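You operate a simulated robot arm through the tools that you are given. There is no shell and no other tool. Be economical: measure what you need, move in short steps, check, and stop when the job is done.

The job below is to be done with a simulated two-armed robot. You get a single attempt, and the scene is never put back.

JOB
Wipe the marks off both awards and the red racket.
Fine: use the yellow duster and put it back; the awards stay in their bases. What is to be rubbed or washed off counts as gone when no trace of it is left.

Only the result counts: the job must be done as asked and must still hold three seconds after the hand-in. Knocking over, shifting, dropping, spilling or breaking anything else fails it.

ROBOT AND FRAMES
Two 7-joint arms with fingered hands on one trunk, on a base that drives. Base frame: it is fixed to the floor where the robot stands at the start and does not move with it; the origin is under the middle of the robot, x ahead of it, y to its left, z up; the surface under the hand at the start is at about z = 780. Readings come in mm, rad, newtons and seconds.
The left shoulder is at the start at [70, 166, 1168], the right one opposite. With the tool pointing down near the work surface each hand reaches from about 100 to 960 mm from the robot's upright axis, wherever it stands, measured 20 degrees to its own side. Places, roughly: slot of the black base [400, 0, 800]; slot of the brown base [600, 0, 800]. Payload 4.1 kg a hand.
The TCP of each hand is the grasp point between the finger pads, 32 mm short of the fingertips. In the tool frame z runs along the fingers and y along their closing line. The gripper opens to 108 mm. The gripper's body begins 38 mm behind the TCP. The gripper is a hand of 4 fingers: y runs from the thumb to the fingers, the wrist lies at [-16, -108, -186] in the tool frame.
Orientation is that of the tool frame in the base frame, as a unit quaternion [x, y, z, w]. With the fingers straight down and the wrist toward the robot, the tool's x, y and z point along [0, 1, 0], [1, 0, 0] and [0, 0, -1] of the base frame.

CONTROLS
- The arms move only by the tool play_rows. It takes "left_targets", "right_targets" or both (then of equal length, played together; a hand with none holds still); each is a list of rows, each an object of numbers (a shift or turn left out is 0): "wx", "wy", "wz": the turn, a rotation vector about the base's x, y, z in rad; "tx", "ty", "tz": the shift along the base's x, y, z in mm. In form: [{"wx": .., "wy": .., "wz": .., "tx": .., "ty": .., "tz": ..}, ...]. A call has 1 to 10 rows; each row shifts and turns the commanded pose from where the row before left it. Each row takes 0.2 s and may step no farther than 50 mm and 0.15 rad from the row before; otherwise, the whole call is refused. Where a pose cannot be reached the arm comes as near as it can. A force on the tool above 40 N (or 10 N above the force at the start of the call, whichever is more), or a blocked arm, ends the call early, and 0.2 s more pass. In this call time passes only in rows, and 0.2 s behind the last. It gives the time, the measured TCP pose, the force on the tool (base axes), the opening and the grip force at its end, in the units of the frame above (readings bear some noise), with the torque about the TCP (base axes, N m) and any sound that the robot's microphone picked up.
- Cameras (640 x 400 px; columns grow to the right, rows downward): "scene" is now at [133.4, 3.4, 1380.8]; the picture's right is [0.04, -1.00, 0.00], its down [-0.71, -0.03, -0.71] and it looks along [0.71, 0.03, -0.71] (base axes); focal length 242 px, centre (320, 200). "left" rides on the left gripper at [-64, -93, -132] in its tool frame; the picture's right is [-0.80, -0.28, 0.53], its down [0.55, -0.71, 0.45] and it looks along [0.25, 0.65, 0.72] (tool axes); focal length 247 px, centre (320, 200). "right" rides on the right gripper at [64, -93, -132] in its tool frame; the picture's right is [-0.80, 0.28, -0.53], its down [-0.55, -0.71, 0.45] and it looks along [-0.25, 0.65, 0.72] (tool axes); focal length 247 px, centre (320, 200). There is no depth. A picture from a camera that has moved, and an enlarged one, comes with that camera's place and axes in the base frame and with its lens.
- capture(camera): a new picture of that camera. The clock stands still meanwhile.
- slide_trunk(by): slides the trunk up (or, below 0, down) by that many mm; the arms and the scene camera ride with it, the base frame stays. It gives what a move gives, with no picture.
- steer(legs): drives the robot by 1 to 6 legs, each [ahead, left, turn to the left] in mm, mm and rad, along the robot's own axes; the way and the turn of a leg run together, so that a leg with both is an arc; at most 1500 mm and 3.142 rad a leg. The arms and the cameras ride along, it lands a little off, and it stops where it bumps. It gives what a move gives.
- set_fingers(index, middle, ring, thumb_bend, hand): sets how far each is bent, from 0 (flat) to 1 (curled in); at 0.3 the hand is open as for a grip, at 0.7 the pads meet at the TCP. One left out holds its place. A second passes; each finger stops where it meets its share of the squeeze, and holds until it gets a number again. It is the only way to open and close the hand. It gives what a move gives, with no picture; readings hold the bend of each and the force on the fingers (four entries, about 0 where the hand has none), thumb and palm.
- aim_head(pan, tilt): turns the head with the scene camera to pan (to the left, within 1.501 rad either way) and tilt (down, from -0.506 to 1.204), counted from straight ahead of the robot. It gives what a move gives.
- close_up(camera, box): a new picture of the part [left, top, right, bottom] of that camera's present view, enlarged. The clock stands still meanwhile.
- finish_job(): hands the job in; it is judged then, once.

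Go step by step. Nothing tells you exact positions but the pictures and the camera data: compare them with the known pose of the tool, close in by small moves and look again before you grip or let go. The budget is 120 turns and 100 pictures, counting those below and the enlarged ones. Unless the task says otherwise, let go and move clear before handing in, and close with one line.

The tools are called after "Request:" as name(argument=value, ...) on one line, values as JSON. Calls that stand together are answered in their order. play_rows: Moves the arms, as the interface text tells. Its arguments: {"type":"object","properties":{"left_targets":{"type":"array","items":{"type":"object","properties":{"wx":{"type":"number"},"wy":{"type":"number"},"wz":{"type":"number"},"tx":{"type":"number"},"ty":{"type":"number"},"tz":{"type":"number"}}}},"right_targets":{"type":"array","items":{"type":"object","properties":{"wx":{"type":"number"},"wy":{"type":"number"},"wz":{"type":"number"},"tx":{"type":"number"},"ty":{"type":"number"},"tz":{"type":"number"}}}}},"required":[]} The other tools are called the same way: slide_trunk (by) slides the trunk up or down; set_fingers (index, middle, ring, thumb_bend, hand) moves the fingers one by one; steer (legs) drives the base; aim_head (pan, tilt) turns the head that bears the scene camera; capture (camera) takes a picture; close_up (camera, box) takes an enlarged picture of a part of a camera's view; finish_job () hands the job in.

At the start:

```text
time: 0.0
left_tcp_pos: [564.4, 366.5, 1163.6]
left_tcp_rot: [0.707, 0.707, 0.0, 0.0]
left_contact_force: [1.0, 0.3, -0.2]
left_moment: [0.03, 0.04, 0.0]
left_grip_width: 107.6
left_grip_force: 0.1
left_shape: jaw
left_bend: [0.3, 0.3, 0.3, 0.3]
left_finger forces: [0.0, 0.0, 0.0, 0.0, 0.0, 0.0]
right_tcp_pos: [621.2, -253.1, 1062.8]
right_tcp_rot: [0.707, 0.707, 0.0, 0.0]
right_contact_force: [0.5, -0.9, 0.8]
right_moment: [0.01, -0.02, -0.04]
right_grip_width: 107.5
right_grip_force: 0.0
right_shape: jaw
right_bend: [0.3, 0.3, 0.3, 0.3]
right_finger forces: [0.0, 0.1, 0.0, 0.0, 0.0, 0.0]
trunk travel left (down, up): [-675.0, 265.0]
robot x, y, heading: [2.3, -2.3, 0.001]
head pan, tilt: [0.037, 0.787]
```

scene: 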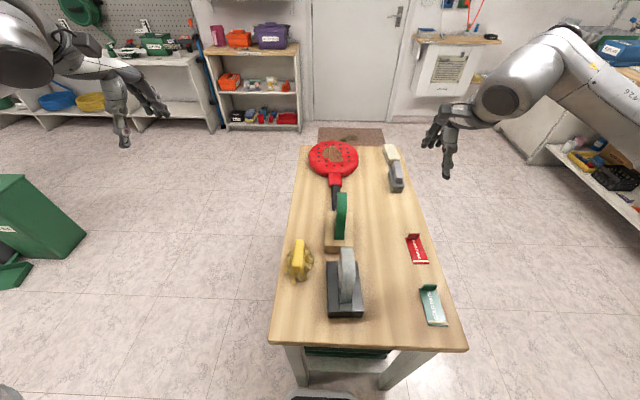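
right: 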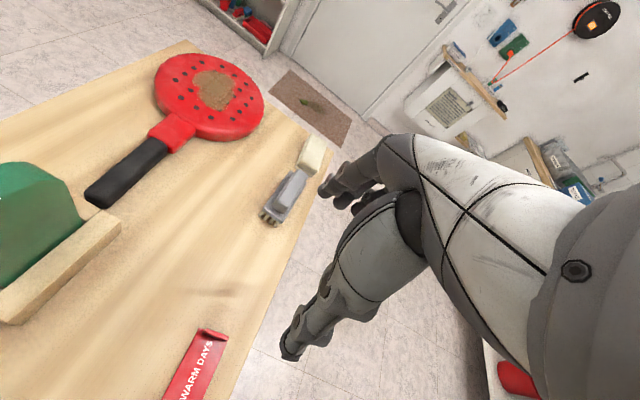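
left: 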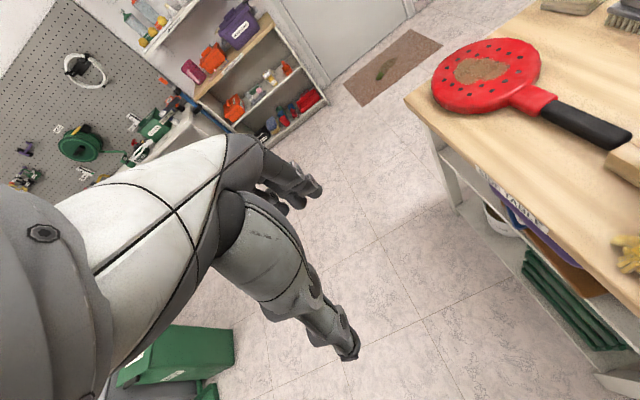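

I see a table with a red racket at the far end, two awards (green and grey) in bases, a yellow duster on the left, a brush and two tags. I'll look closer first.

Request:
close_up(camera="scene", box=[270, 220, 390, 330])

Request:
close_up(camera="scene", box=[290, 130, 410, 220])

Request:
close_up(camera="scene", box=[380, 220, 470, 340])

```text
3.64 times, centred on (330, 275) of scene
camera zoom: at [133.4, 3.4, 1380.8], right [0.04, -1.0, 0.0], down [-0.71, -0.03, -0.71], along [0.71, 0.03, -0.71], focal length 879 px, centre (284, -73)
```

zoom: 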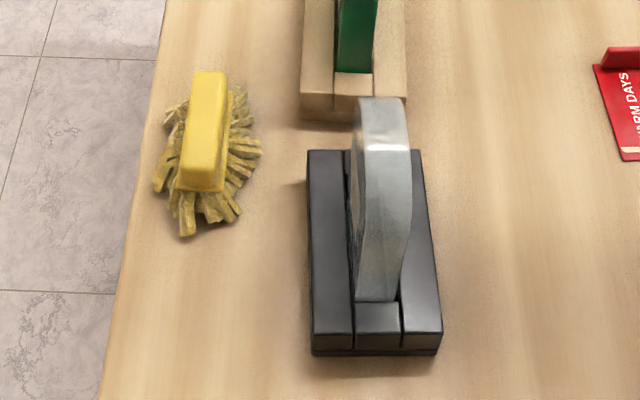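

```text
4.44 times, centred on (350, 175) of scene
camera zoom: at [133.4, 3.4, 1380.8], right [0.04, -1.0, 0.0], down [-0.71, -0.03, -0.71], along [0.71, 0.03, -0.71], focal length 1075 px, centre (187, 311)
```

zoom: 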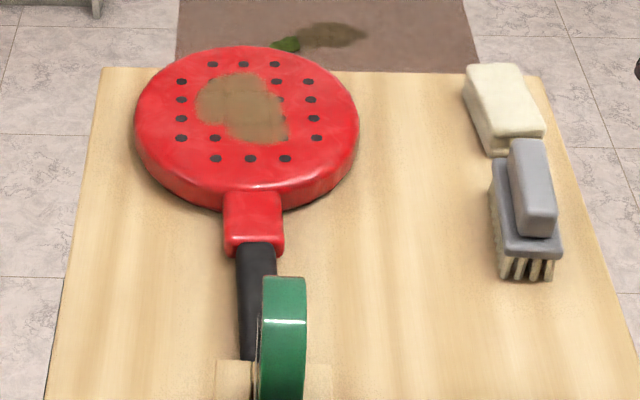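

```text
3.33 times, centred on (425, 280) of scene
camera zoom: at [133.4, 3.4, 1380.8], right [0.04, -1.0, 0.0], down [-0.71, -0.03, -0.71], along [0.71, 0.03, -0.71], focal length 806 px, centre (-30, -67)
```

zoom: 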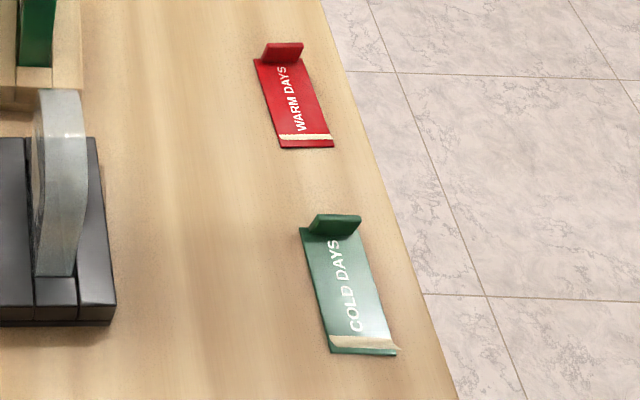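

The awards are upright discs with faces to left and right, so I'll yaw both hands in mid-air to see the faces with the hand cameras.

Request:
play_rows(left_targets=[{"wz": -0.15}, {"wz": -0.15}, {"wz": -0.15}, {"wz": -0.15}, {"wz": -0.15}, {"wz": -0.15}, {"wz": -0.15}, {"wz": -0.15}, {"wz": -0.15}, {"wz": -0.15}], right_targets=[{"wz": 0.15, "tx": -6}, {"wz": 0.15, "tx": -6}, {"wz": 0.15, "tx": -6}, {"wz": 0.15, "tx": -6}, {"wz": 0.15, "tx": -6}, {"wz": 0.15, "tx": -6}, {"wz": 0.15, "tx": -6}, {"wz": 0.15, "tx": -6}, {"wz": 0.15, "tx": -6}, {"wz": 0.15, "tx": -6}])

Request:
capture(camera="left")

Request:
capture(camera="right")

```text
time: 2.2
left_tcp_pos: [564.9, 365.7, 1164.3]
left_tcp_rot: [0.999, 0.035, -0.001, 0.0]
left_contact_force: [0.4, 0.0, -0.3]
left_moment: [0.0, 0.01, 0.03]
left_grip_width: 107.6
left_grip_force: 0.0
left_shape: jaw
left_bend: [0.3, 0.3, 0.3, 0.3]
left_finger forces: [0.1, 0.0, 0.0, 0.0, 0.0, 0.0]
right_tcp_pos: [598.7, -253.1, 1061.1]
right_tcp_rot: [0.489, 0.872, -0.001, -0.002]
right_contact_force: [-0.3, 0.0, -0.2]
right_moment: [-0.03, -0.01, 0.02]
right_grip_width: 107.4
right_grip_force: 0.1
right_shape: jaw
right_bend: [0.3, 0.3, 0.3, 0.3]
right_finger forces: [0.0, 0.0, 0.0, 0.0, 0.0, 0.0]
right hand out of reach, approached as far as the arm can: row 5, 6, 7, 8, 9, 10
trunk travel left (down, up): [-675.0, 265.0]
robot x, y, heading: [-2.2, -0.3, -0.005]
head pan, tilt: [0.037, 0.787]
```

```text
93 pictures are left
camera left: at [495.4, 454.5, 1295.0], right [-0.82, 0.23, -0.53], down [0.5, 0.74, -0.45], along [0.29, -0.63, -0.72], focal length 247 px, centre (320, 200)
```

left: 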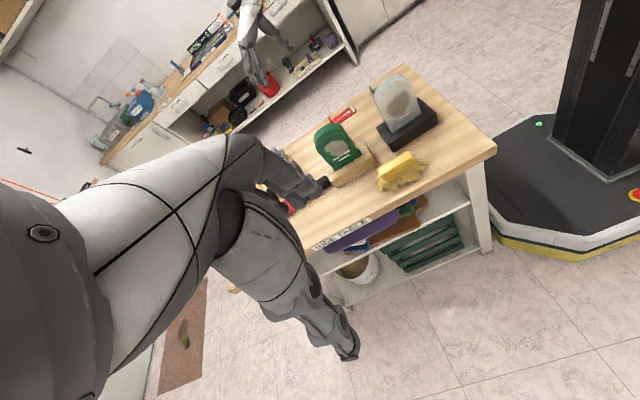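

```text
92 pictures are left
camera right: at [486.9, -248.8, 1193.4], right [0.66, -0.53, 0.53], down [-0.31, -0.84, -0.45], along [0.68, 0.13, -0.72], focal length 247 px, centre (320, 200)
```

right: 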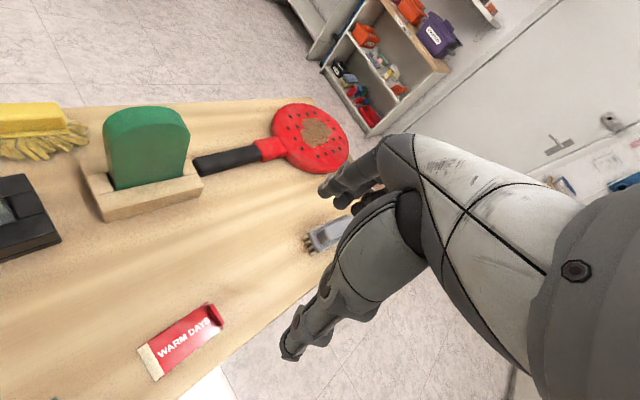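

Both left faces bear smudges, and the green award's right face looks clean. I'll enlarge them.

Request:
close_up(camera="left", box=[290, 50, 460, 200])

Request:
close_up(camera="right", box=[0, 90, 220, 230])

Request:
close_up(camera="scene", box=[320, 180, 370, 320])

```text
2.67 times, centred on (375, 125) of left
camera zoom: at [495.4, 454.5, 1295.0], right [-0.82, 0.23, -0.53], down [0.5, 0.74, -0.45], along [0.29, -0.63, -0.72], focal length 659 px, centre (173, 400)
```

zoom: 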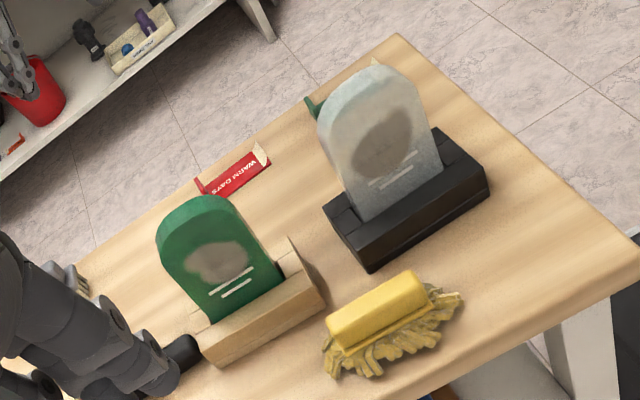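

```text
2.86 times, centred on (110, 160) of right
camera zoom: at [486.9, -248.8, 1193.4], right [0.66, -0.53, 0.53], down [-0.31, -0.84, -0.45], along [0.68, 0.13, -0.72], focal length 706 px, centre (920, 314)
```

zoom: 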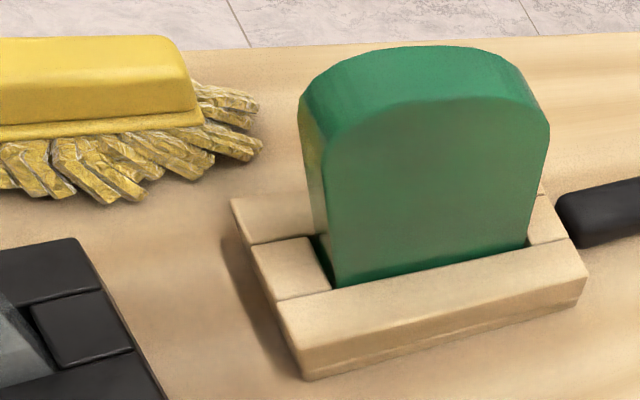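

```text
2.86 times, centred on (345, 250) of scene
camera zoom: at [134.3, 3.1, 1380.7], right [0.04, -1.0, 0.0], down [-0.71, -0.03, -0.71], along [0.71, 0.03, -0.71], focal length 691 px, centre (249, 57)
```

zoom: 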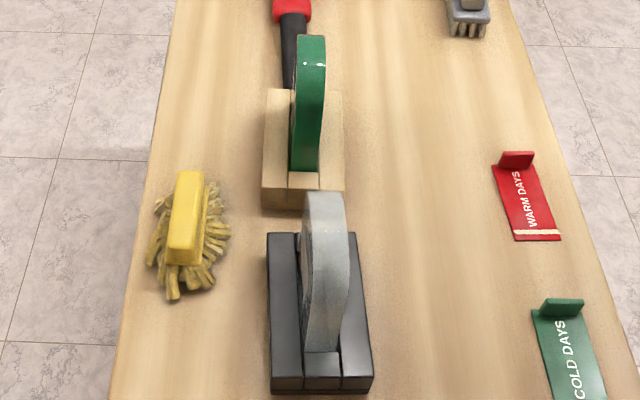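

The grey award's right face is still unseen. I'll pull the right hand back to look at it.

Request:
play_rows(right_targets=[{"tx": -50}, {"tx": -50}, {"tx": -50}, {"tx": -50}, {"tx": -30, "ty": -20}])

Request:
capture(camera="right")

```text
time: 3.4
left_tcp_pos: [562.1, 371.1, 1164.6]
left_tcp_rot: [0.999, 0.037, 0.001, 0.003]
left_contact_force: [-1.6, -0.5, 0.4]
left_moment: [-0.02, -0.06, 0.01]
left_grip_width: 107.6
left_grip_force: 0.0
left_shape: jaw
left_bend: [0.3, 0.3, 0.3, 0.3]
left_finger forces: [0.1, 0.0, 0.0, 0.0, 0.0, 0.1]
right_tcp_pos: [366.6, -271.9, 1063.8]
right_tcp_rot: [0.488, 0.873, 0.001, 0.001]
right_contact_force: [0.9, 0.7, -1.1]
right_moment: [-0.09, -0.03, 0.0]
right_grip_width: 107.7
right_grip_force: 0.0
right_shape: jaw
right_bend: [0.3, 0.3, 0.3, 0.3]
right_finger forces: [0.0, 0.1, 0.0, 0.0, 0.0, 0.1]
trunk travel left (down, up): [-675.0, 265.0]
robot x, y, heading: [3.9, -1.9, 0.005]
head pan, tilt: [0.037, 0.787]
```

```text
88 pictures are left
camera right: at [253.2, -267.1, 1195.6], right [0.66, -0.53, 0.53], down [-0.31, -0.84, -0.45], along [0.69, 0.13, -0.72], focal length 247 px, centre (320, 200)
```

right: 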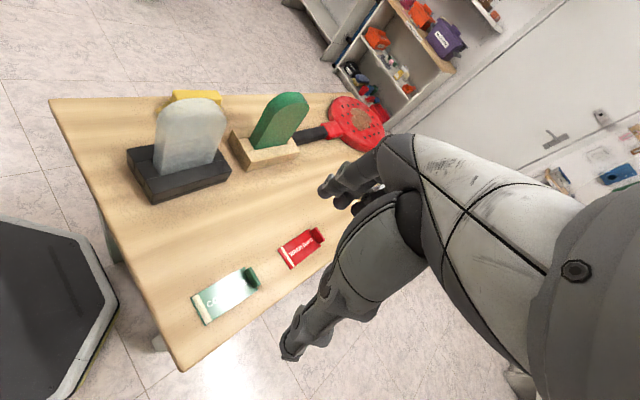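

Only the left faces are smudged. The plan is to stand on the table's left side, facing it, so the left hand can do everything. I'll restore the left hand's yaw, then drive round.

Request:
play_rows(left_targets=[{"wz": 0.15}, {"wz": 0.15}, {"wz": 0.15}, {"wz": 0.15}, {"wz": 0.15}, {"wz": 0.15}, {"wz": 0.15}, {"wz": 0.15}, {"wz": 0.15}, {"wz": 0.15}])

Request:
steer(legs=[[0, 640, 0], [600, 0, 0], [0, 0, -1.5708]])

Request:
aim_head(pan=0.0, tilt=0.8)

Request:
capture(camera="scene")

Request:
capture(camera="left")

```text
time: 5.6
left_tcp_pos: [564.2, 366.2, 1163.4]
left_tcp_rot: [0.706, 0.708, 0.0, 0.0]
left_contact_force: [0.1, -0.2, 0.1]
left_moment: [0.0, 0.01, -0.02]
left_grip_width: 107.5
left_grip_force: 0.0
left_shape: jaw
left_bend: [0.3, 0.3, 0.3, 0.3]
left_finger forces: [0.0, 0.0, 0.0, 0.1, 0.0, 0.0]
right_tcp_pos: [369.2, -277.0, 1063.1]
right_tcp_rot: [0.489, 0.873, 0.0, -0.001]
right_contact_force: [0.4, -0.1, -0.3]
right_moment: [-0.02, -0.01, 0.01]
right_grip_width: 107.9
right_grip_force: 0.0
right_shape: jaw
right_bend: [0.3, 0.3, 0.3, 0.3]
right_finger forces: [0.0, 0.0, 0.0, 0.0, 0.0, 0.1]
trunk travel left (down, up): [-675.0, 265.0]
robot x, y, heading: [-2.3, -1.3, 0.002]
head pan, tilt: [0.037, 0.787]
```

```text
time: 15.9
left_tcp_pos: [975.7, 81.5, 1163.2]
left_tcp_rot: [1.0, 0.011, 0.0, 0.0]
left_contact_force: [0.4, 0.0, 0.6]
left_moment: [-0.02, 0.03, -0.06]
left_grip_width: 107.3
left_grip_force: 0.1
left_shape: jaw
left_bend: [0.3, 0.3, 0.3, 0.3]
left_finger forces: [0.0, 0.0, 0.1, 0.0, 0.1, 0.1]
right_tcp_pos: [329.5, 263.7, 1063.2]
right_tcp_rot: [0.96, 0.281, 0.0, 0.001]
right_contact_force: [0.4, 0.2, 0.2]
right_moment: [-0.02, 0.01, -0.01]
right_grip_width: 107.8
right_grip_force: 0.1
right_shape: jaw
right_bend: [0.3, 0.3, 0.3, 0.3]
right_finger forces: [0.1, 0.1, 0.0, 0.0, 0.1, 0.0]
trunk travel left (down, up): [-675.0, 265.0]
robot x, y, heading: [598.6, 637.6, -1.548]
head pan, tilt: [0.037, 0.787]
```

```text
time: 16.5
left_tcp_pos: [974.9, 82.1, 1164.1]
left_tcp_rot: [1.0, 0.01, 0.001, 0.001]
left_contact_force: [-0.1, 0.4, 0.0]
left_moment: [-0.02, -0.01, 0.01]
left_grip_width: 107.4
left_grip_force: 0.2
left_shape: jaw
left_bend: [0.3, 0.3, 0.3, 0.3]
left_finger forces: [0.0, 0.0, 0.0, 0.0, 0.1, 0.0]
right_tcp_pos: [328.8, 263.7, 1063.6]
right_tcp_rot: [0.96, 0.281, 0.0, 0.0]
right_contact_force: [0.0, -0.1, -0.4]
right_moment: [0.02, 0.02, 0.0]
right_grip_width: 107.7
right_grip_force: 0.1
right_shape: jaw
right_bend: [0.3, 0.3, 0.3, 0.3]
right_finger forces: [0.0, 0.0, 0.0, 0.0, 0.0, 0.0]
trunk travel left (down, up): [-675.0, 265.0]
robot x, y, heading: [598.3, 638.9, -1.546]
head pan, tilt: [0.0, 0.799]
```

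```text
87 pictures are left
camera scene: at [602.2, 508.1, 1379.8], right [-1.0, -0.02, 0.0], down [-0.01, 0.72, -0.7], along [0.01, -0.7, -0.72], focal length 242 px, centre (320, 200)
```

scene: 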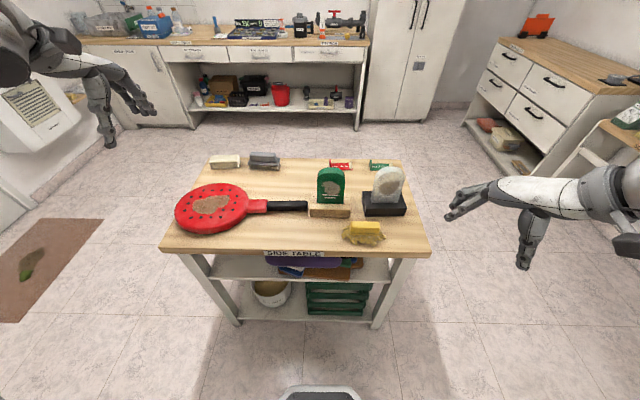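

```text
86 pictures are left
camera left: at [910.1, 172.7, 1295.1], right [-0.8, 0.27, -0.53], down [0.53, 0.72, -0.45], along [0.26, -0.64, -0.72], focal length 247 px, centre (320, 200)
```

left: 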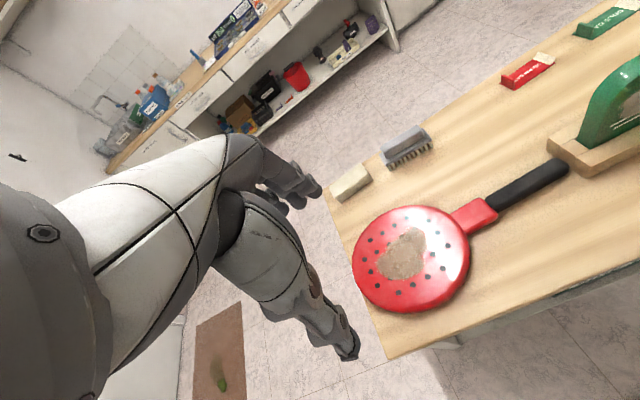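

I'm facing the table from its left side now and can see everything well. I'll enlarge the duster and awards while bringing the left hand above the duster.

Request:
play_rows(left_targets=[{"tx": -50, "ty": 5}, {"tx": -50}, {"tx": -50}, {"tx": -50}, {"tx": -50}, {"tx": -50}, {"tx": -50}, {"tx": -50}, {"tx": -50}, {"tx": -47, "wz": -0.02}])

Request:
close_up(camera="scene", box=[300, 155, 420, 255])

Request:
capture(camera="left")

```text
refused: row 1 steps farther than a row can; nothing moved
```

```text
4.00 times, centred on (360, 205) of scene
camera zoom: at [602.2, 508.1, 1379.8], right [-1.0, -0.02, 0.0], down [-0.01, 0.72, -0.7], along [0.01, -0.7, -0.72], focal length 967 px, centre (160, 180)
```

zoom: 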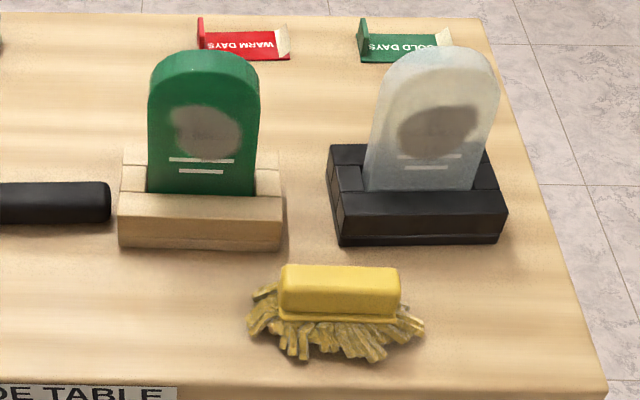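

```text
84 pictures are left
camera left: at [910.1, 172.7, 1295.1], right [-0.8, 0.27, -0.53], down [0.53, 0.72, -0.45], along [0.26, -0.64, -0.72], focal length 247 px, centre (320, 200)
```

left: 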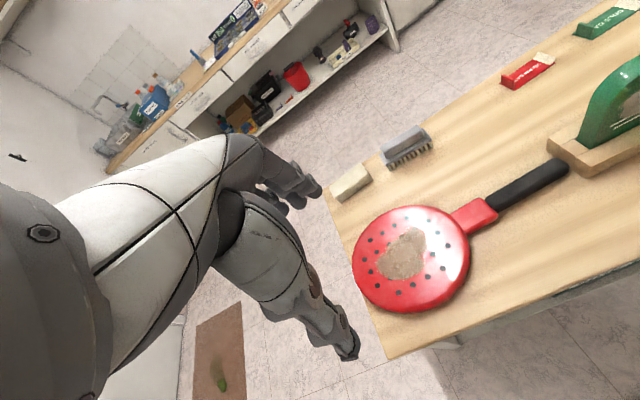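

The duster handle is centred about (479, 74) with its top near z 834 and its long axis along x. I'll move the hand over it.

Request:
play_rows(left_targets=[{"tx": -49}, {"tx": -49}, {"tx": -49}, {"tx": -49}, {"tx": -49}, {"tx": -49}, {"tx": -49}, {"tx": -49}, {"tx": -49}, {"tx": -49, "wz": -0.02}])

Request:
play_rows(left_targets=[{"tz": -45}, {"tz": -45}, {"tz": -45}, {"tz": -45}, {"tz": -45}, {"ty": -1}])

Request:
capture(camera="left")

Request:
capture(camera="scene")

```text
time: 18.7
left_tcp_pos: [482.0, 79.4, 1160.0]
left_tcp_rot: [1.0, 0.001, 0.001, -0.001]
left_contact_force: [0.9, 0.2, 0.7]
left_moment: [0.01, -0.02, 0.0]
left_grip_width: 107.7
left_grip_force: 0.0
left_shape: jaw
left_bend: [0.3, 0.3, 0.3, 0.3]
left_finger forces: [0.0, 0.1, 0.0, 0.0, 0.0, 0.0]
right_tcp_pos: [326.6, 263.0, 1062.3]
right_tcp_rot: [0.96, 0.282, 0.001, 0.0]
right_contact_force: [-0.7, 0.1, -0.1]
right_moment: [0.0, -0.02, 0.01]
right_grip_width: 107.9
right_grip_force: 0.0
right_shape: jaw
right_bend: [0.3, 0.3, 0.3, 0.3]
right_finger forces: [0.0, 0.0, 0.0, 0.0, 0.0, 0.1]
trunk travel left (down, up): [-675.0, 265.0]
robot x, y, heading: [599.2, 637.8, -1.555]
head pan, tilt: [0.0, 0.799]
```

```text
time: 20.1
left_tcp_pos: [484.5, 79.7, 940.2]
left_tcp_rot: [1.0, 0.0, 0.0, 0.0]
left_contact_force: [-0.4, 0.7, 0.3]
left_moment: [-0.03, -0.02, -0.04]
left_grip_width: 107.6
left_grip_force: 0.1
left_shape: jaw
left_bend: [0.3, 0.3, 0.3, 0.3]
left_finger forces: [0.0, 0.0, 0.0, 0.1, 0.0, 0.0]
right_tcp_pos: [328.6, 264.1, 1062.5]
right_tcp_rot: [0.96, 0.282, 0.001, 0.0]
right_contact_force: [-0.8, 0.5, -0.5]
right_moment: [0.0, 0.03, -0.02]
right_grip_width: 107.8
right_grip_force: 0.0
right_shape: jaw
right_bend: [0.3, 0.3, 0.3, 0.3]
right_finger forces: [0.0, 0.0, 0.0, 0.0, 0.0, 0.0]
trunk travel left (down, up): [-675.0, 265.0]
robot x, y, heading: [597.4, 639.5, -1.546]
head pan, tilt: [0.0, 0.799]
```

```text
83 pictures are left
camera left: at [420.7, 172.1, 1070.0], right [-0.8, 0.28, -0.53], down [0.55, 0.71, -0.45], along [0.25, -0.65, -0.72], focal length 247 px, centre (320, 200)
```

left: 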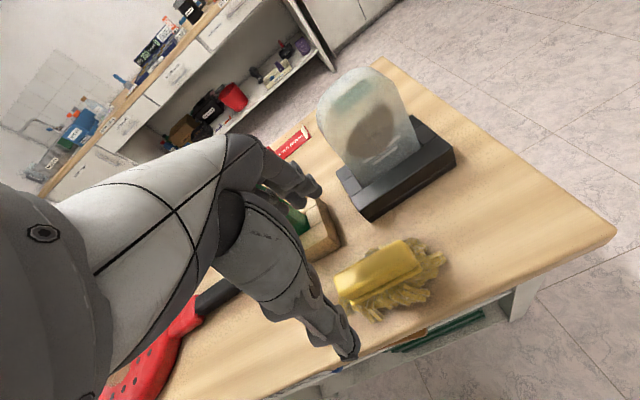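

```text
82 pictures are left
camera scene: at [601.9, 508.2, 1379.8], right [-1.0, -0.02, 0.0], down [-0.01, 0.72, -0.7], along [0.01, -0.7, -0.72], focal length 242 px, centre (320, 200)
```

scene: 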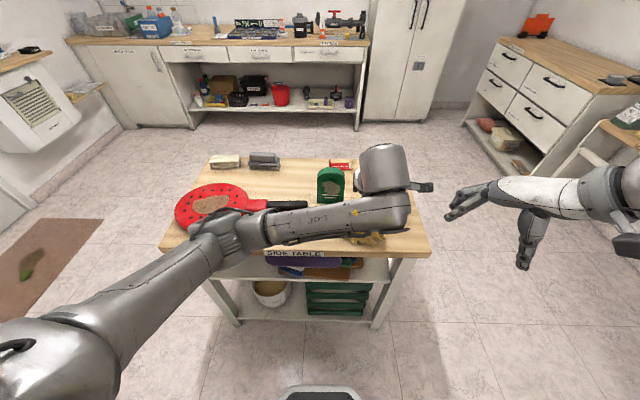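

The hand is above the duster. I'll enlarge the view for a finer fix.

Request:
close_up(camera="left", box=[300, 210, 460, 350])

```text
2.86 times, centred on (380, 280) of left
camera zoom: at [420.7, 172.1, 1070.0], right [-0.8, 0.28, -0.53], down [0.55, 0.71, -0.45], along [0.25, -0.65, -0.72], focal length 706 px, centre (149, -29)
```

zoom: 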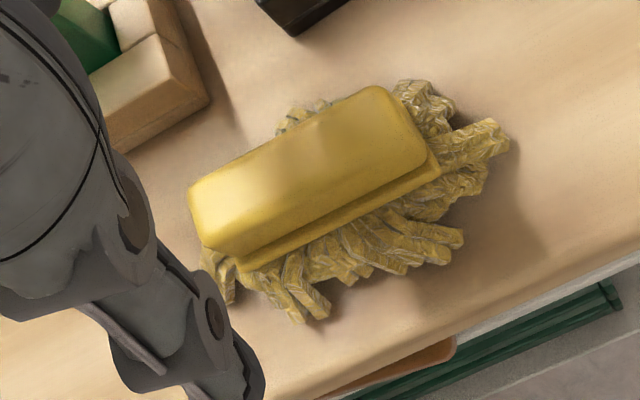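

The fix agrees: handle centre (478, 75). I'll descend to grip height.

Request:
play_rows(left_targets=[{"tx": -4, "ty": -4}, {"tz": -30}, {"tz": -30}, {"tz": -20}, {"tz": -12}, {"tz": -8}])

Request:
capture(camera="left")

Request:
close_up(camera="scene", box=[160, 140, 440, 280])

```text
time: 21.5
left_tcp_pos: [481.5, 77.5, 838.9]
left_tcp_rot: [1.0, 0.0, 0.0, 0.0]
left_contact_force: [-0.2, -0.1, -0.5]
left_moment: [0.01, -0.01, 0.01]
left_grip_width: 107.9
left_grip_force: 0.2
left_shape: jaw
left_bend: [0.3, 0.3, 0.3, 0.3]
left_finger forces: [0.1, 0.1, 0.1, 0.0, 0.2, 0.0]
right_tcp_pos: [328.7, 263.9, 1063.2]
right_tcp_rot: [0.96, 0.281, 0.0, 0.0]
right_contact_force: [0.4, -0.1, -0.2]
right_moment: [0.0, 0.0, 0.0]
right_grip_width: 107.8
right_grip_force: 0.0
right_shape: jaw
right_bend: [0.3, 0.3, 0.3, 0.3]
right_finger forces: [0.1, 0.0, 0.1, 0.0, 0.1, 0.0]
trunk travel left (down, up): [-675.0, 265.0]
robot x, y, heading: [598.1, 637.9, -1.549]
head pan, tilt: [0.0, 0.799]
```

```text
80 pictures are left
camera left: at [418.5, 169.9, 969.5], right [-0.8, 0.28, -0.53], down [0.55, 0.71, -0.45], along [0.25, -0.65, -0.72], focal length 247 px, centre (320, 200)
```

left: 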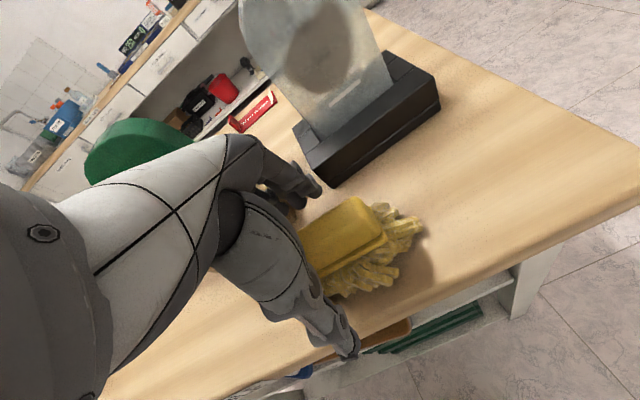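

```text
2.29 times, centred on (300, 210) of scene
camera zoom: at [601.9, 508.2, 1379.8], right [-1.0, -0.02, 0.0], down [-0.01, 0.72, -0.7], along [0.01, -0.7, -0.72], focal length 553 px, centre (366, 177)
```

zoom: 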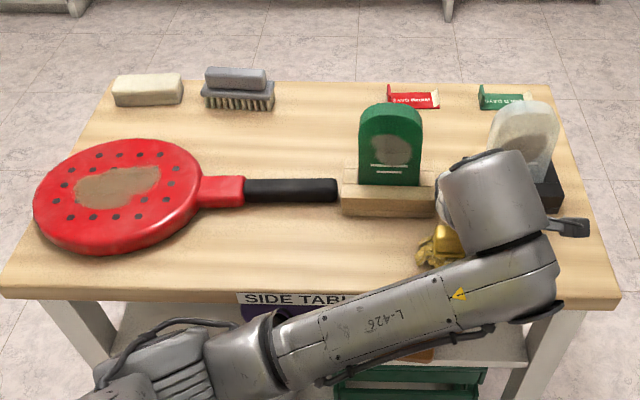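

The fingers straddle the handle without contact. I'll close them.

Request:
set_fingers(hand="left", index=0.7, middle=0.7, ring=0.7, thumb_bend=0.7)

Request:
capture(camera="left")

```text
time: 22.5
left_tcp_pos: [482.3, 77.5, 839.8]
left_tcp_rot: [1.0, 0.001, -0.001, 0.002]
left_contact_force: [-1.4, -8.2, 19.7]
left_moment: [0.55, -0.13, -0.05]
left_grip_width: 50.6
left_grip_force: 21.5
left_shape: fingers
left_bend: [0.62, 0.63, 0.65, 0.47]
left_finger forces: [5.8, 7.2, 7.2, 0.1, 22.3, 0.0]
right_tcp_pos: [328.5, 264.8, 1063.0]
right_tcp_rot: [0.96, 0.282, 0.0, 0.0]
right_contact_force: [0.2, 0.0, 0.3]
right_moment: [-0.02, 0.0, -0.02]
right_grip_width: 107.8
right_grip_force: 0.0
right_shape: jaw
right_bend: [0.3, 0.3, 0.3, 0.3]
right_finger forces: [0.1, 0.1, 0.1, 0.0, 0.0, 0.0]
trunk travel left (down, up): [-675.0, 265.0]
robot x, y, heading: [599.8, 639.5, -1.551]
head pan, tilt: [0.0, 0.799]
```

```text
78 pictures are left
camera left: at [418.7, 170.2, 970.9], right [-0.8, 0.28, -0.53], down [0.55, 0.71, -0.45], along [0.25, -0.65, -0.72], focal length 247 px, centre (320, 200)
```

left: 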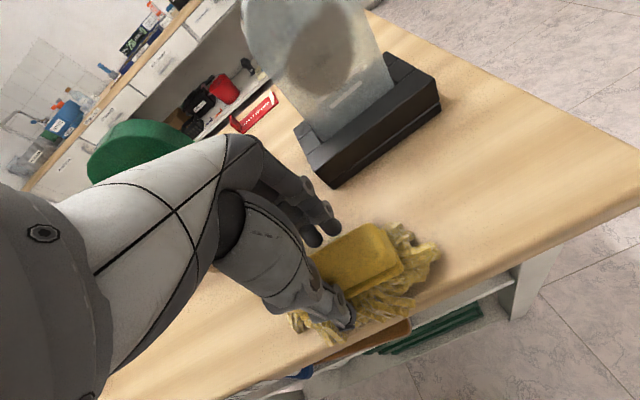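

The fingers have closed at about 50 mm with some upward load. I'll look closely before lifting.

Request:
close_up(camera="left", box=[240, 170, 460, 360])

Request:
close_up(camera="scene", box=[300, 180, 430, 270])

```text
2.11 times, centred on (350, 265) of left
camera zoom: at [418.7, 170.2, 970.9], right [-0.8, 0.28, -0.53], down [0.55, 0.71, -0.45], along [0.25, -0.65, -0.72], focal length 520 px, centre (257, 63)
```

zoom: 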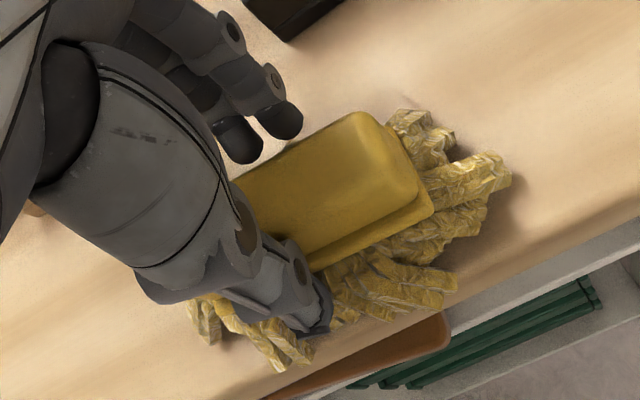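

```text
4.44 times, centred on (365, 225) of scene
camera zoom: at [602.3, 508.9, 1380.1], right [-1.0, -0.02, 0.0], down [-0.01, 0.72, -0.7], along [0.01, -0.7, -0.72], focal length 1075 px, centre (120, 89)
```

zoom: 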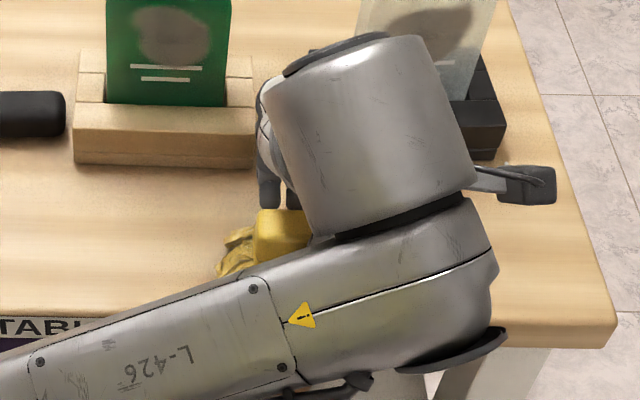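

The duster slid some 20 mm toward the thumb but seems held. I'll test with a small lift.

Request:
play_rows(left_targets=[{"tz": 10}, {"tz": 15}, {"tz": 25}])

Request:
capture(camera="left")

```text
time: 23.3
left_tcp_pos: [481.4, 78.4, 888.1]
left_tcp_rot: [1.0, 0.001, 0.0, 0.0]
left_contact_force: [-0.3, -0.1, -0.7]
left_moment: [-0.05, 0.03, -0.01]
left_grip_width: 28.1
left_grip_force: 7.9
left_shape: fingers
left_bend: [0.7, 0.64, 0.7, 0.53]
left_finger forces: [0.0, 7.1, 0.0, 0.0, 8.5, 0.1]
right_tcp_pos: [329.0, 264.6, 1063.1]
right_tcp_rot: [0.96, 0.281, 0.001, 0.002]
right_contact_force: [0.4, 0.2, -1.2]
right_moment: [0.02, 0.01, -0.01]
right_grip_width: 107.9
right_grip_force: 0.1
right_shape: jaw
right_bend: [0.3, 0.3, 0.3, 0.3]
right_finger forces: [0.0, 0.1, 0.1, 0.1, 0.1, 0.0]
trunk travel left (down, up): [-675.0, 265.0]
robot x, y, heading: [596.4, 637.6, -1.546]
head pan, tilt: [0.0, 0.799]
```

```text
75 pictures are left
camera left: at [417.4, 170.6, 1019.9], right [-0.8, 0.28, -0.53], down [0.55, 0.71, -0.45], along [0.25, -0.65, -0.72], focal length 247 px, centre (320, 200)
```

left: 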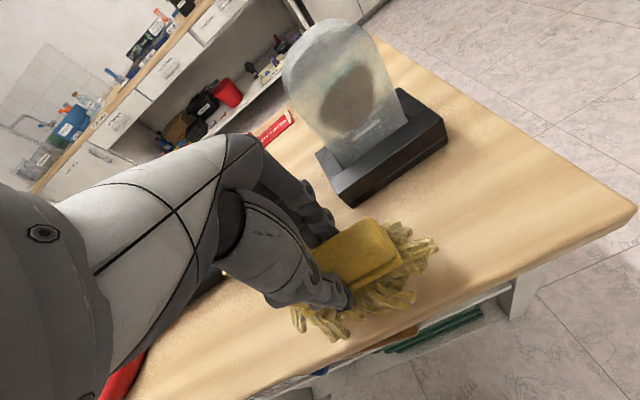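

It lifted, but only thumb and middle finger carry it. I'll tighten the other fingers and look.

Request:
set_fingers(hand="left", index=0.85, middle=0.85, ring=0.85, thumb_bend=0.85)

Request:
close_up(camera="left", box=[240, 170, 460, 360])

Request:
close_up(camera="scene", box=[300, 180, 430, 270])

```text
time: 24.3
left_tcp_pos: [481.4, 77.9, 887.9]
left_tcp_rot: [1.0, 0.001, 0.0, 0.0]
left_contact_force: [0.5, -0.2, -0.4]
left_moment: [-0.01, 0.01, 0.05]
left_grip_width: 25.9
left_grip_force: 25.3
left_shape: fingers
left_bend: [0.77, 0.65, 0.75, 0.52]
left_finger forces: [7.1, 7.8, 7.6, 0.0, 27.3, 0.0]
right_tcp_pos: [328.2, 263.8, 1063.6]
right_tcp_rot: [0.959, 0.282, 0.0, 0.0]
right_contact_force: [-0.8, 0.0, 0.7]
right_moment: [0.03, 0.02, -0.01]
right_grip_width: 107.8
right_grip_force: 0.0
right_shape: jaw
right_bend: [0.3, 0.3, 0.3, 0.3]
right_finger forces: [0.0, 0.1, 0.0, 0.0, 0.0, 0.0]
trunk travel left (down, up): [-675.0, 265.0]
robot x, y, heading: [597.6, 637.0, -1.549]
head pan, tilt: [0.0, 0.799]
```

```text
2.11 times, centred on (350, 265) of left
camera zoom: at [417.7, 170.2, 1020.0], right [-0.8, 0.28, -0.53], down [0.55, 0.71, -0.45], along [0.25, -0.65, -0.72], focal length 520 px, centre (257, 63)
```

zoom: 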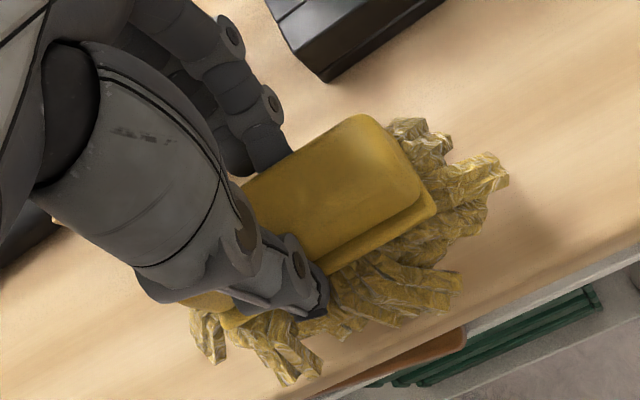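

```text
4.44 times, centred on (365, 225) of scene
camera zoom: at [601.9, 508.0, 1379.8], right [-1.0, -0.02, 0.0], down [-0.01, 0.72, -0.7], along [0.01, -0.7, -0.72], focal length 1075 px, centre (120, 89)
```

zoom: 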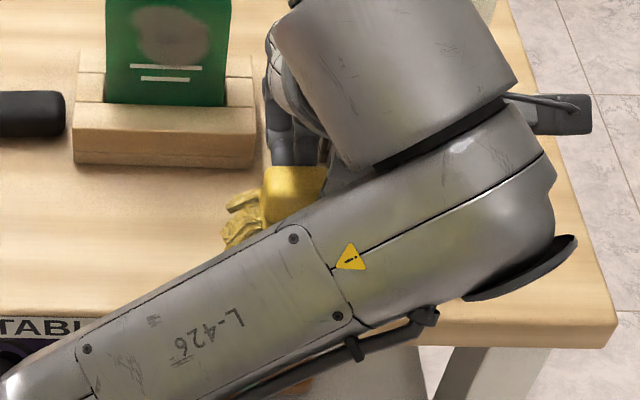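

The grip is firm (26 mm, ~27 N). Next I'll pitch the hand so the fringe faces the grey award, clear of it, at about x 400.

Request:
play_rows(left_targets=[{"tz": 20, "ty": 5}, {"wx": -0.15, "tz": 10, "ty": 5, "tx": -8}, {"wx": -0.15, "tz": 5, "ty": 5, "tx": -8}, {"wx": -0.15, "ty": 5, "tx": -8}, {"wx": -0.15, "ty": 5, "tx": -8}, {"wx": -0.15, "ty": 5, "tx": -8}, {"wx": -0.15, "tx": -8}, {"wx": -0.15, "tx": -8}, {"wx": -0.15, "tx": -8}, {"wx": -0.1, "tx": -8}])

Request:
capture(camera="left")

Request:
capture(camera="scene")

```text
time: 26.5
left_tcp_pos: [417.0, 101.7, 919.6]
left_tcp_rot: [0.792, -0.004, 0.01, 0.611]
left_contact_force: [0.4, 0.3, -1.3]
left_moment: [0.04, -0.02, 0.02]
left_grip_width: 25.8
left_grip_force: 20.4
left_shape: fingers
left_bend: [0.77, 0.72, 0.75, 0.52]
left_finger forces: [9.8, 0.0, 9.3, 0.1, 20.8, 0.0]
right_tcp_pos: [328.0, 263.8, 1062.1]
right_tcp_rot: [0.959, 0.282, 0.0, 0.0]
right_contact_force: [0.3, 0.6, -0.1]
right_moment: [-0.03, 0.03, -0.01]
right_grip_width: 107.8
right_grip_force: 0.1
right_shape: jaw
right_bend: [0.3, 0.3, 0.3, 0.3]
right_finger forces: [0.0, 0.0, 0.0, 0.0, 0.1, 0.1]
trunk travel left (down, up): [-675.0, 265.0]
robot x, y, heading: [597.7, 639.0, -1.549]
head pan, tilt: [0.0, 0.799]
```

```text
72 pictures are left
camera left: at [353.9, 252.1, 861.9], right [-0.79, -0.45, -0.43], down [0.57, -0.25, -0.78], along [0.24, -0.86, 0.45], focal length 247 px, centre (320, 200)
```

left: 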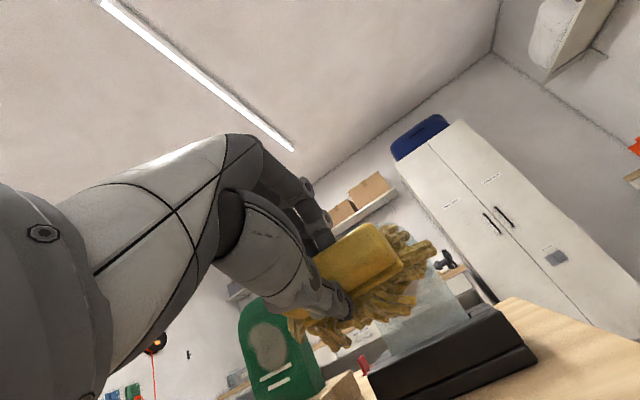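

```text
71 pictures are left
camera scene: at [601.7, 507.8, 1379.8], right [-1.0, -0.02, 0.0], down [-0.01, 0.72, -0.7], along [0.01, -0.7, -0.72], focal length 242 px, centre (320, 200)
```

scene: 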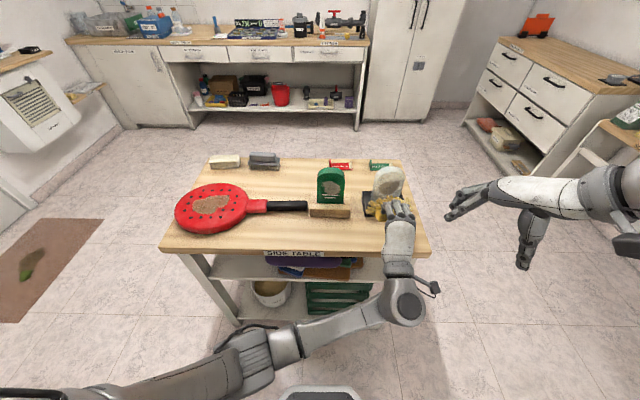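

The posture works and the duster is held facing the award. I'll check its placement closely.

Request:
close_up(camera="scene", box=[330, 155, 430, 235])

Request:
close_up(camera="left", box=[220, 200, 540, 400])

```text
5.00 times, centred on (380, 195) of scene
camera zoom: at [601.7, 507.8, 1379.8], right [-1.0, -0.02, 0.0], down [-0.01, 0.72, -0.7], along [0.01, -0.7, -0.72], focal length 1209 px, centre (20, 225)
```

zoom: 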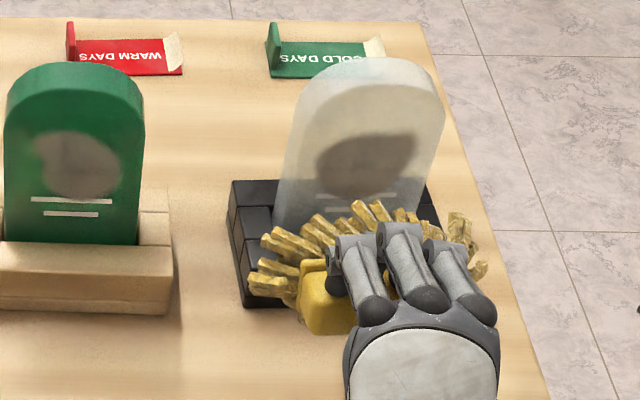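

```text
2.00 times, centred on (380, 300) of left
camera zoom: at [353.9, 252.1, 861.9], right [-0.79, -0.45, -0.43], down [0.57, -0.25, -0.78], along [0.24, -0.86, 0.45], focal length 494 px, centre (200, 0)
```

zoom: 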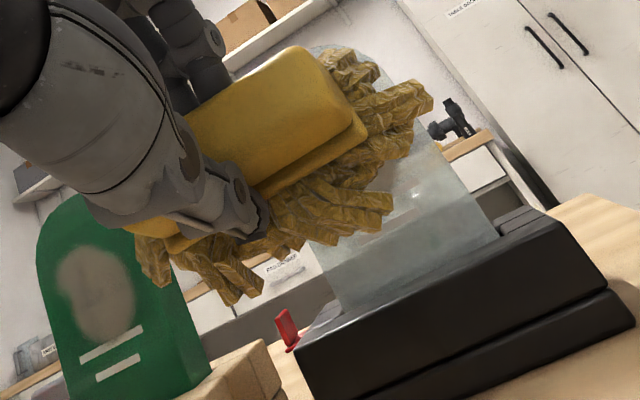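

The duster lines up with the mark. I'll approach the grey face carefully.

Request:
play_rows(left_targets=[{"tx": -7, "ty": -20}, {"ty": -20}, {"ty": -15}, {"ty": -10}])

Request:
close_up(camera="scene", box=[330, 155, 430, 235])

Request:
close_up(camera="left", box=[220, 200, 540, 400])

```text
time: 27.5
left_tcp_pos: [405.7, 38.4, 922.8]
left_tcp_rot: [0.796, 0.001, 0.004, 0.605]
left_contact_force: [-0.1, 0.2, -0.5]
left_moment: [-0.02, -0.03, -0.01]
left_grip_width: 26.0
left_grip_force: 19.5
left_shape: fingers
left_bend: [0.77, 0.72, 0.75, 0.52]
left_finger forces: [9.7, 0.2, 9.3, 0.0, 20.6, 0.1]
right_tcp_pos: [330.0, 263.4, 1062.9]
right_tcp_rot: [0.96, 0.282, 0.0, 0.0]
right_contact_force: [0.2, 0.5, 0.8]
right_moment: [0.0, -0.04, -0.02]
right_grip_width: 108.0
right_grip_force: 0.1
right_shape: jaw
right_bend: [0.3, 0.3, 0.3, 0.3]
right_finger forces: [0.1, 0.0, 0.1, 0.0, 0.1, 0.0]
trunk travel left (down, up): [-675.0, 265.0]
robot x, y, heading: [595.9, 638.2, -1.545]
head pan, tilt: [0.0, 0.799]
```

```text
5.00 times, centred on (380, 195) of scene
camera zoom: at [601.7, 507.7, 1379.7], right [-1.0, -0.02, 0.0], down [-0.01, 0.72, -0.7], along [0.01, -0.7, -0.72], focal length 1209 px, centre (20, 225)
```

zoom: 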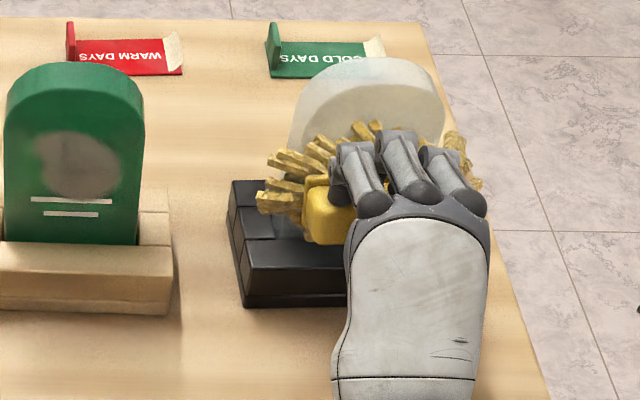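

```text
2.00 times, centred on (380, 300) of left
camera zoom: at [342.1, 189.3, 867.7], right [-0.79, -0.44, -0.42], down [0.55, -0.24, -0.8], along [0.25, -0.86, 0.44], focal length 494 px, centre (200, 0)
```

zoom: 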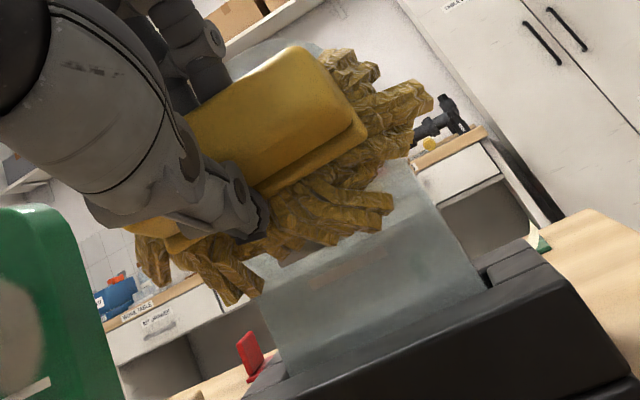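

Not yet in contact. I'll advance in 4–5 mm steps.

Request:
play_rows(left_targets=[{"ty": -5}, {"ty": -5}, {"ty": -4}])

```text
time: 28.3
left_tcp_pos: [403.6, 27.1, 923.4]
left_tcp_rot: [0.795, 0.001, 0.001, 0.606]
left_contact_force: [-0.1, 0.6, -0.9]
left_moment: [0.04, 0.0, 0.0]
left_grip_width: 26.1
left_grip_force: 19.9
left_shape: fingers
left_bend: [0.77, 0.72, 0.75, 0.52]
left_finger forces: [9.9, 0.0, 9.3, 0.0, 21.1, 0.0]
right_tcp_pos: [328.6, 263.8, 1063.9]
right_tcp_rot: [0.96, 0.281, 0.0, 0.0]
right_contact_force: [1.1, 0.9, 0.4]
right_moment: [-0.01, -0.02, -0.01]
right_grip_width: 107.7
right_grip_force: 0.0
right_shape: jaw
right_bend: [0.3, 0.3, 0.3, 0.3]
right_finger forces: [0.0, 0.0, 0.0, 0.1, 0.0, 0.0]
trunk travel left (down, up): [-675.0, 265.0]
robot x, y, heading: [596.8, 639.1, -1.548]
head pan, tilt: [0.0, 0.799]
```

Request:
play_rows(left_targets=[{"ty": -4}, {"ty": -4}])

```text
time: 28.9
left_tcp_pos: [400.6, 20.5, 926.3]
left_tcp_rot: [0.797, 0.0, -0.001, 0.604]
left_contact_force: [-0.5, 0.5, 0.5]
left_moment: [-0.01, 0.0, 0.03]
left_grip_width: 26.1
left_grip_force: 20.1
left_shape: fingers
left_bend: [0.77, 0.72, 0.75, 0.52]
left_finger forces: [9.9, 0.1, 9.3, 0.0, 21.0, 0.0]
right_tcp_pos: [327.8, 262.9, 1062.2]
right_tcp_rot: [0.96, 0.281, 0.0, 0.0]
right_contact_force: [-0.2, 0.6, -0.6]
right_moment: [0.01, 0.03, -0.01]
right_grip_width: 107.8
right_grip_force: 0.1
right_shape: jaw
right_bend: [0.3, 0.3, 0.3, 0.3]
right_finger forces: [0.0, 0.0, 0.1, 0.0, 0.0, 0.1]
trunk travel left (down, up): [-675.0, 265.0]
robot x, y, heading: [597.0, 642.4, -1.55]
head pan, tilt: [0.0, 0.799]
```

Request:
play_rows(left_targets=[{"ty": -4}, {"ty": -4}])

Request:
close_up(camera="left", box=[220, 200, 540, 400])

```text
time: 29.5
left_tcp_pos: [401.8, 11.0, 924.9]
left_tcp_rot: [0.796, 0.0, -0.001, 0.605]
left_contact_force: [-0.3, 2.1, -0.1]
left_moment: [-0.02, -0.02, 0.04]
left_grip_width: 26.3
left_grip_force: 21.9
left_shape: fingers
left_bend: [0.77, 0.72, 0.75, 0.52]
left_finger forces: [10.2, 0.0, 10.1, 0.0, 22.1, 0.1]
right_tcp_pos: [329.5, 264.1, 1062.3]
right_tcp_rot: [0.96, 0.282, 0.0, 0.001]
right_contact_force: [0.3, 0.0, -0.4]
right_moment: [-0.04, 0.01, -0.01]
right_grip_width: 107.7
right_grip_force: 0.1
right_shape: jaw
right_bend: [0.3, 0.3, 0.3, 0.3]
right_finger forces: [0.0, 0.0, 0.0, 0.1, 0.1, 0.0]
trunk travel left (down, up): [-675.0, 265.0]
robot x, y, heading: [599.6, 640.5, -1.552]
head pan, tilt: [0.0, 0.799]
```

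```text
2.00 times, centred on (380, 300) of left
camera zoom: at [338.0, 162.6, 870.5], right [-0.8, -0.44, -0.41], down [0.55, -0.24, -0.8], along [0.25, -0.87, 0.43], focal length 494 px, centre (200, 0)
```

zoom: 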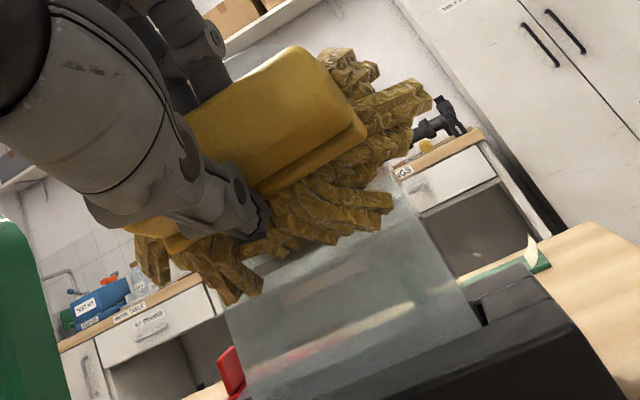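

First contact at 2 N. I'll press slightly more and rub in small strokes.

Request:
play_rows(left_targets=[{"ty": -3}, {"tx": 20}, {"tx": -20}, {"tx": -20}, {"tx": 20, "tz": -10}, {"tx": 20}, {"tx": -20}, {"tx": -20}, {"tx": 20}])

```text
time: 31.5
left_tcp_pos: [399.7, 8.5, 914.5]
left_tcp_rot: [0.796, 0.002, -0.002, 0.605]
left_contact_force: [-1.6, 2.2, 0.0]
left_moment: [0.02, 0.0, 0.07]
left_grip_width: 26.4
left_grip_force: 21.6
left_shape: fingers
left_bend: [0.77, 0.72, 0.75, 0.52]
left_finger forces: [10.3, 0.1, 10.6, 0.0, 22.5, 0.1]
right_tcp_pos: [329.2, 264.8, 1063.3]
right_tcp_rot: [0.959, 0.282, 0.001, 0.001]
right_contact_force: [0.2, -0.3, -0.5]
right_moment: [-0.04, -0.01, -0.06]
right_grip_width: 107.8
right_grip_force: 0.1
right_shape: jaw
right_bend: [0.3, 0.3, 0.3, 0.3]
right_finger forces: [0.0, 0.0, 0.0, 0.0, 0.1, 0.0]
trunk travel left (down, up): [-675.0, 265.0]
robot x, y, heading: [598.0, 640.1, -1.547]
head pan, tilt: [0.0, 0.799]
```

Request:
play_rows(left_targets=[{"ty": -3, "tx": 20}, {"tx": -20, "tz": -8}, {"tx": -20}, {"tx": 20, "tz": 12}, {"tx": 20, "tz": 12}, {"tx": -20}, {"tx": -20}, {"tx": 20}, {"ty": 20}, {"ty": 45, "tz": -10}])

Request:
close_up(camera="scene", box=[300, 155, 430, 255])

```text
time: 33.7
left_tcp_pos: [407.9, 62.1, 927.7]
left_tcp_rot: [0.789, -0.002, 0.005, 0.614]
left_contact_force: [-0.5, 0.0, 0.1]
left_moment: [0.03, 0.01, 0.04]
left_grip_width: 26.1
left_grip_force: 20.9
left_shape: fingers
left_bend: [0.77, 0.72, 0.75, 0.52]
left_finger forces: [10.5, 0.0, 9.4, 0.0, 21.2, 0.1]
right_tcp_pos: [329.4, 264.2, 1063.8]
right_tcp_rot: [0.96, 0.281, -0.001, 0.001]
right_contact_force: [-0.7, 0.4, -0.5]
right_moment: [-0.01, 0.02, 0.0]
right_grip_width: 107.9
right_grip_force: 0.1
right_shape: jaw
right_bend: [0.3, 0.3, 0.3, 0.3]
right_finger forces: [0.1, 0.0, 0.0, 0.0, 0.0, 0.1]
trunk travel left (down, up): [-675.0, 265.0]
robot x, y, heading: [597.2, 637.8, -1.55]
head pan, tilt: [0.0, 0.799]
```

```text
4.00 times, centred on (365, 205) of scene
camera zoom: at [602.9, 508.8, 1379.9], right [-1.0, -0.02, 0.0], down [-0.02, 0.72, -0.7], along [0.01, -0.7, -0.72], focal length 967 px, centre (140, 180)
```

zoom: 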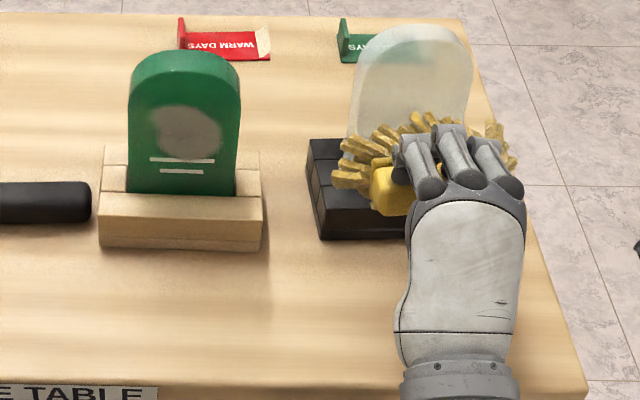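

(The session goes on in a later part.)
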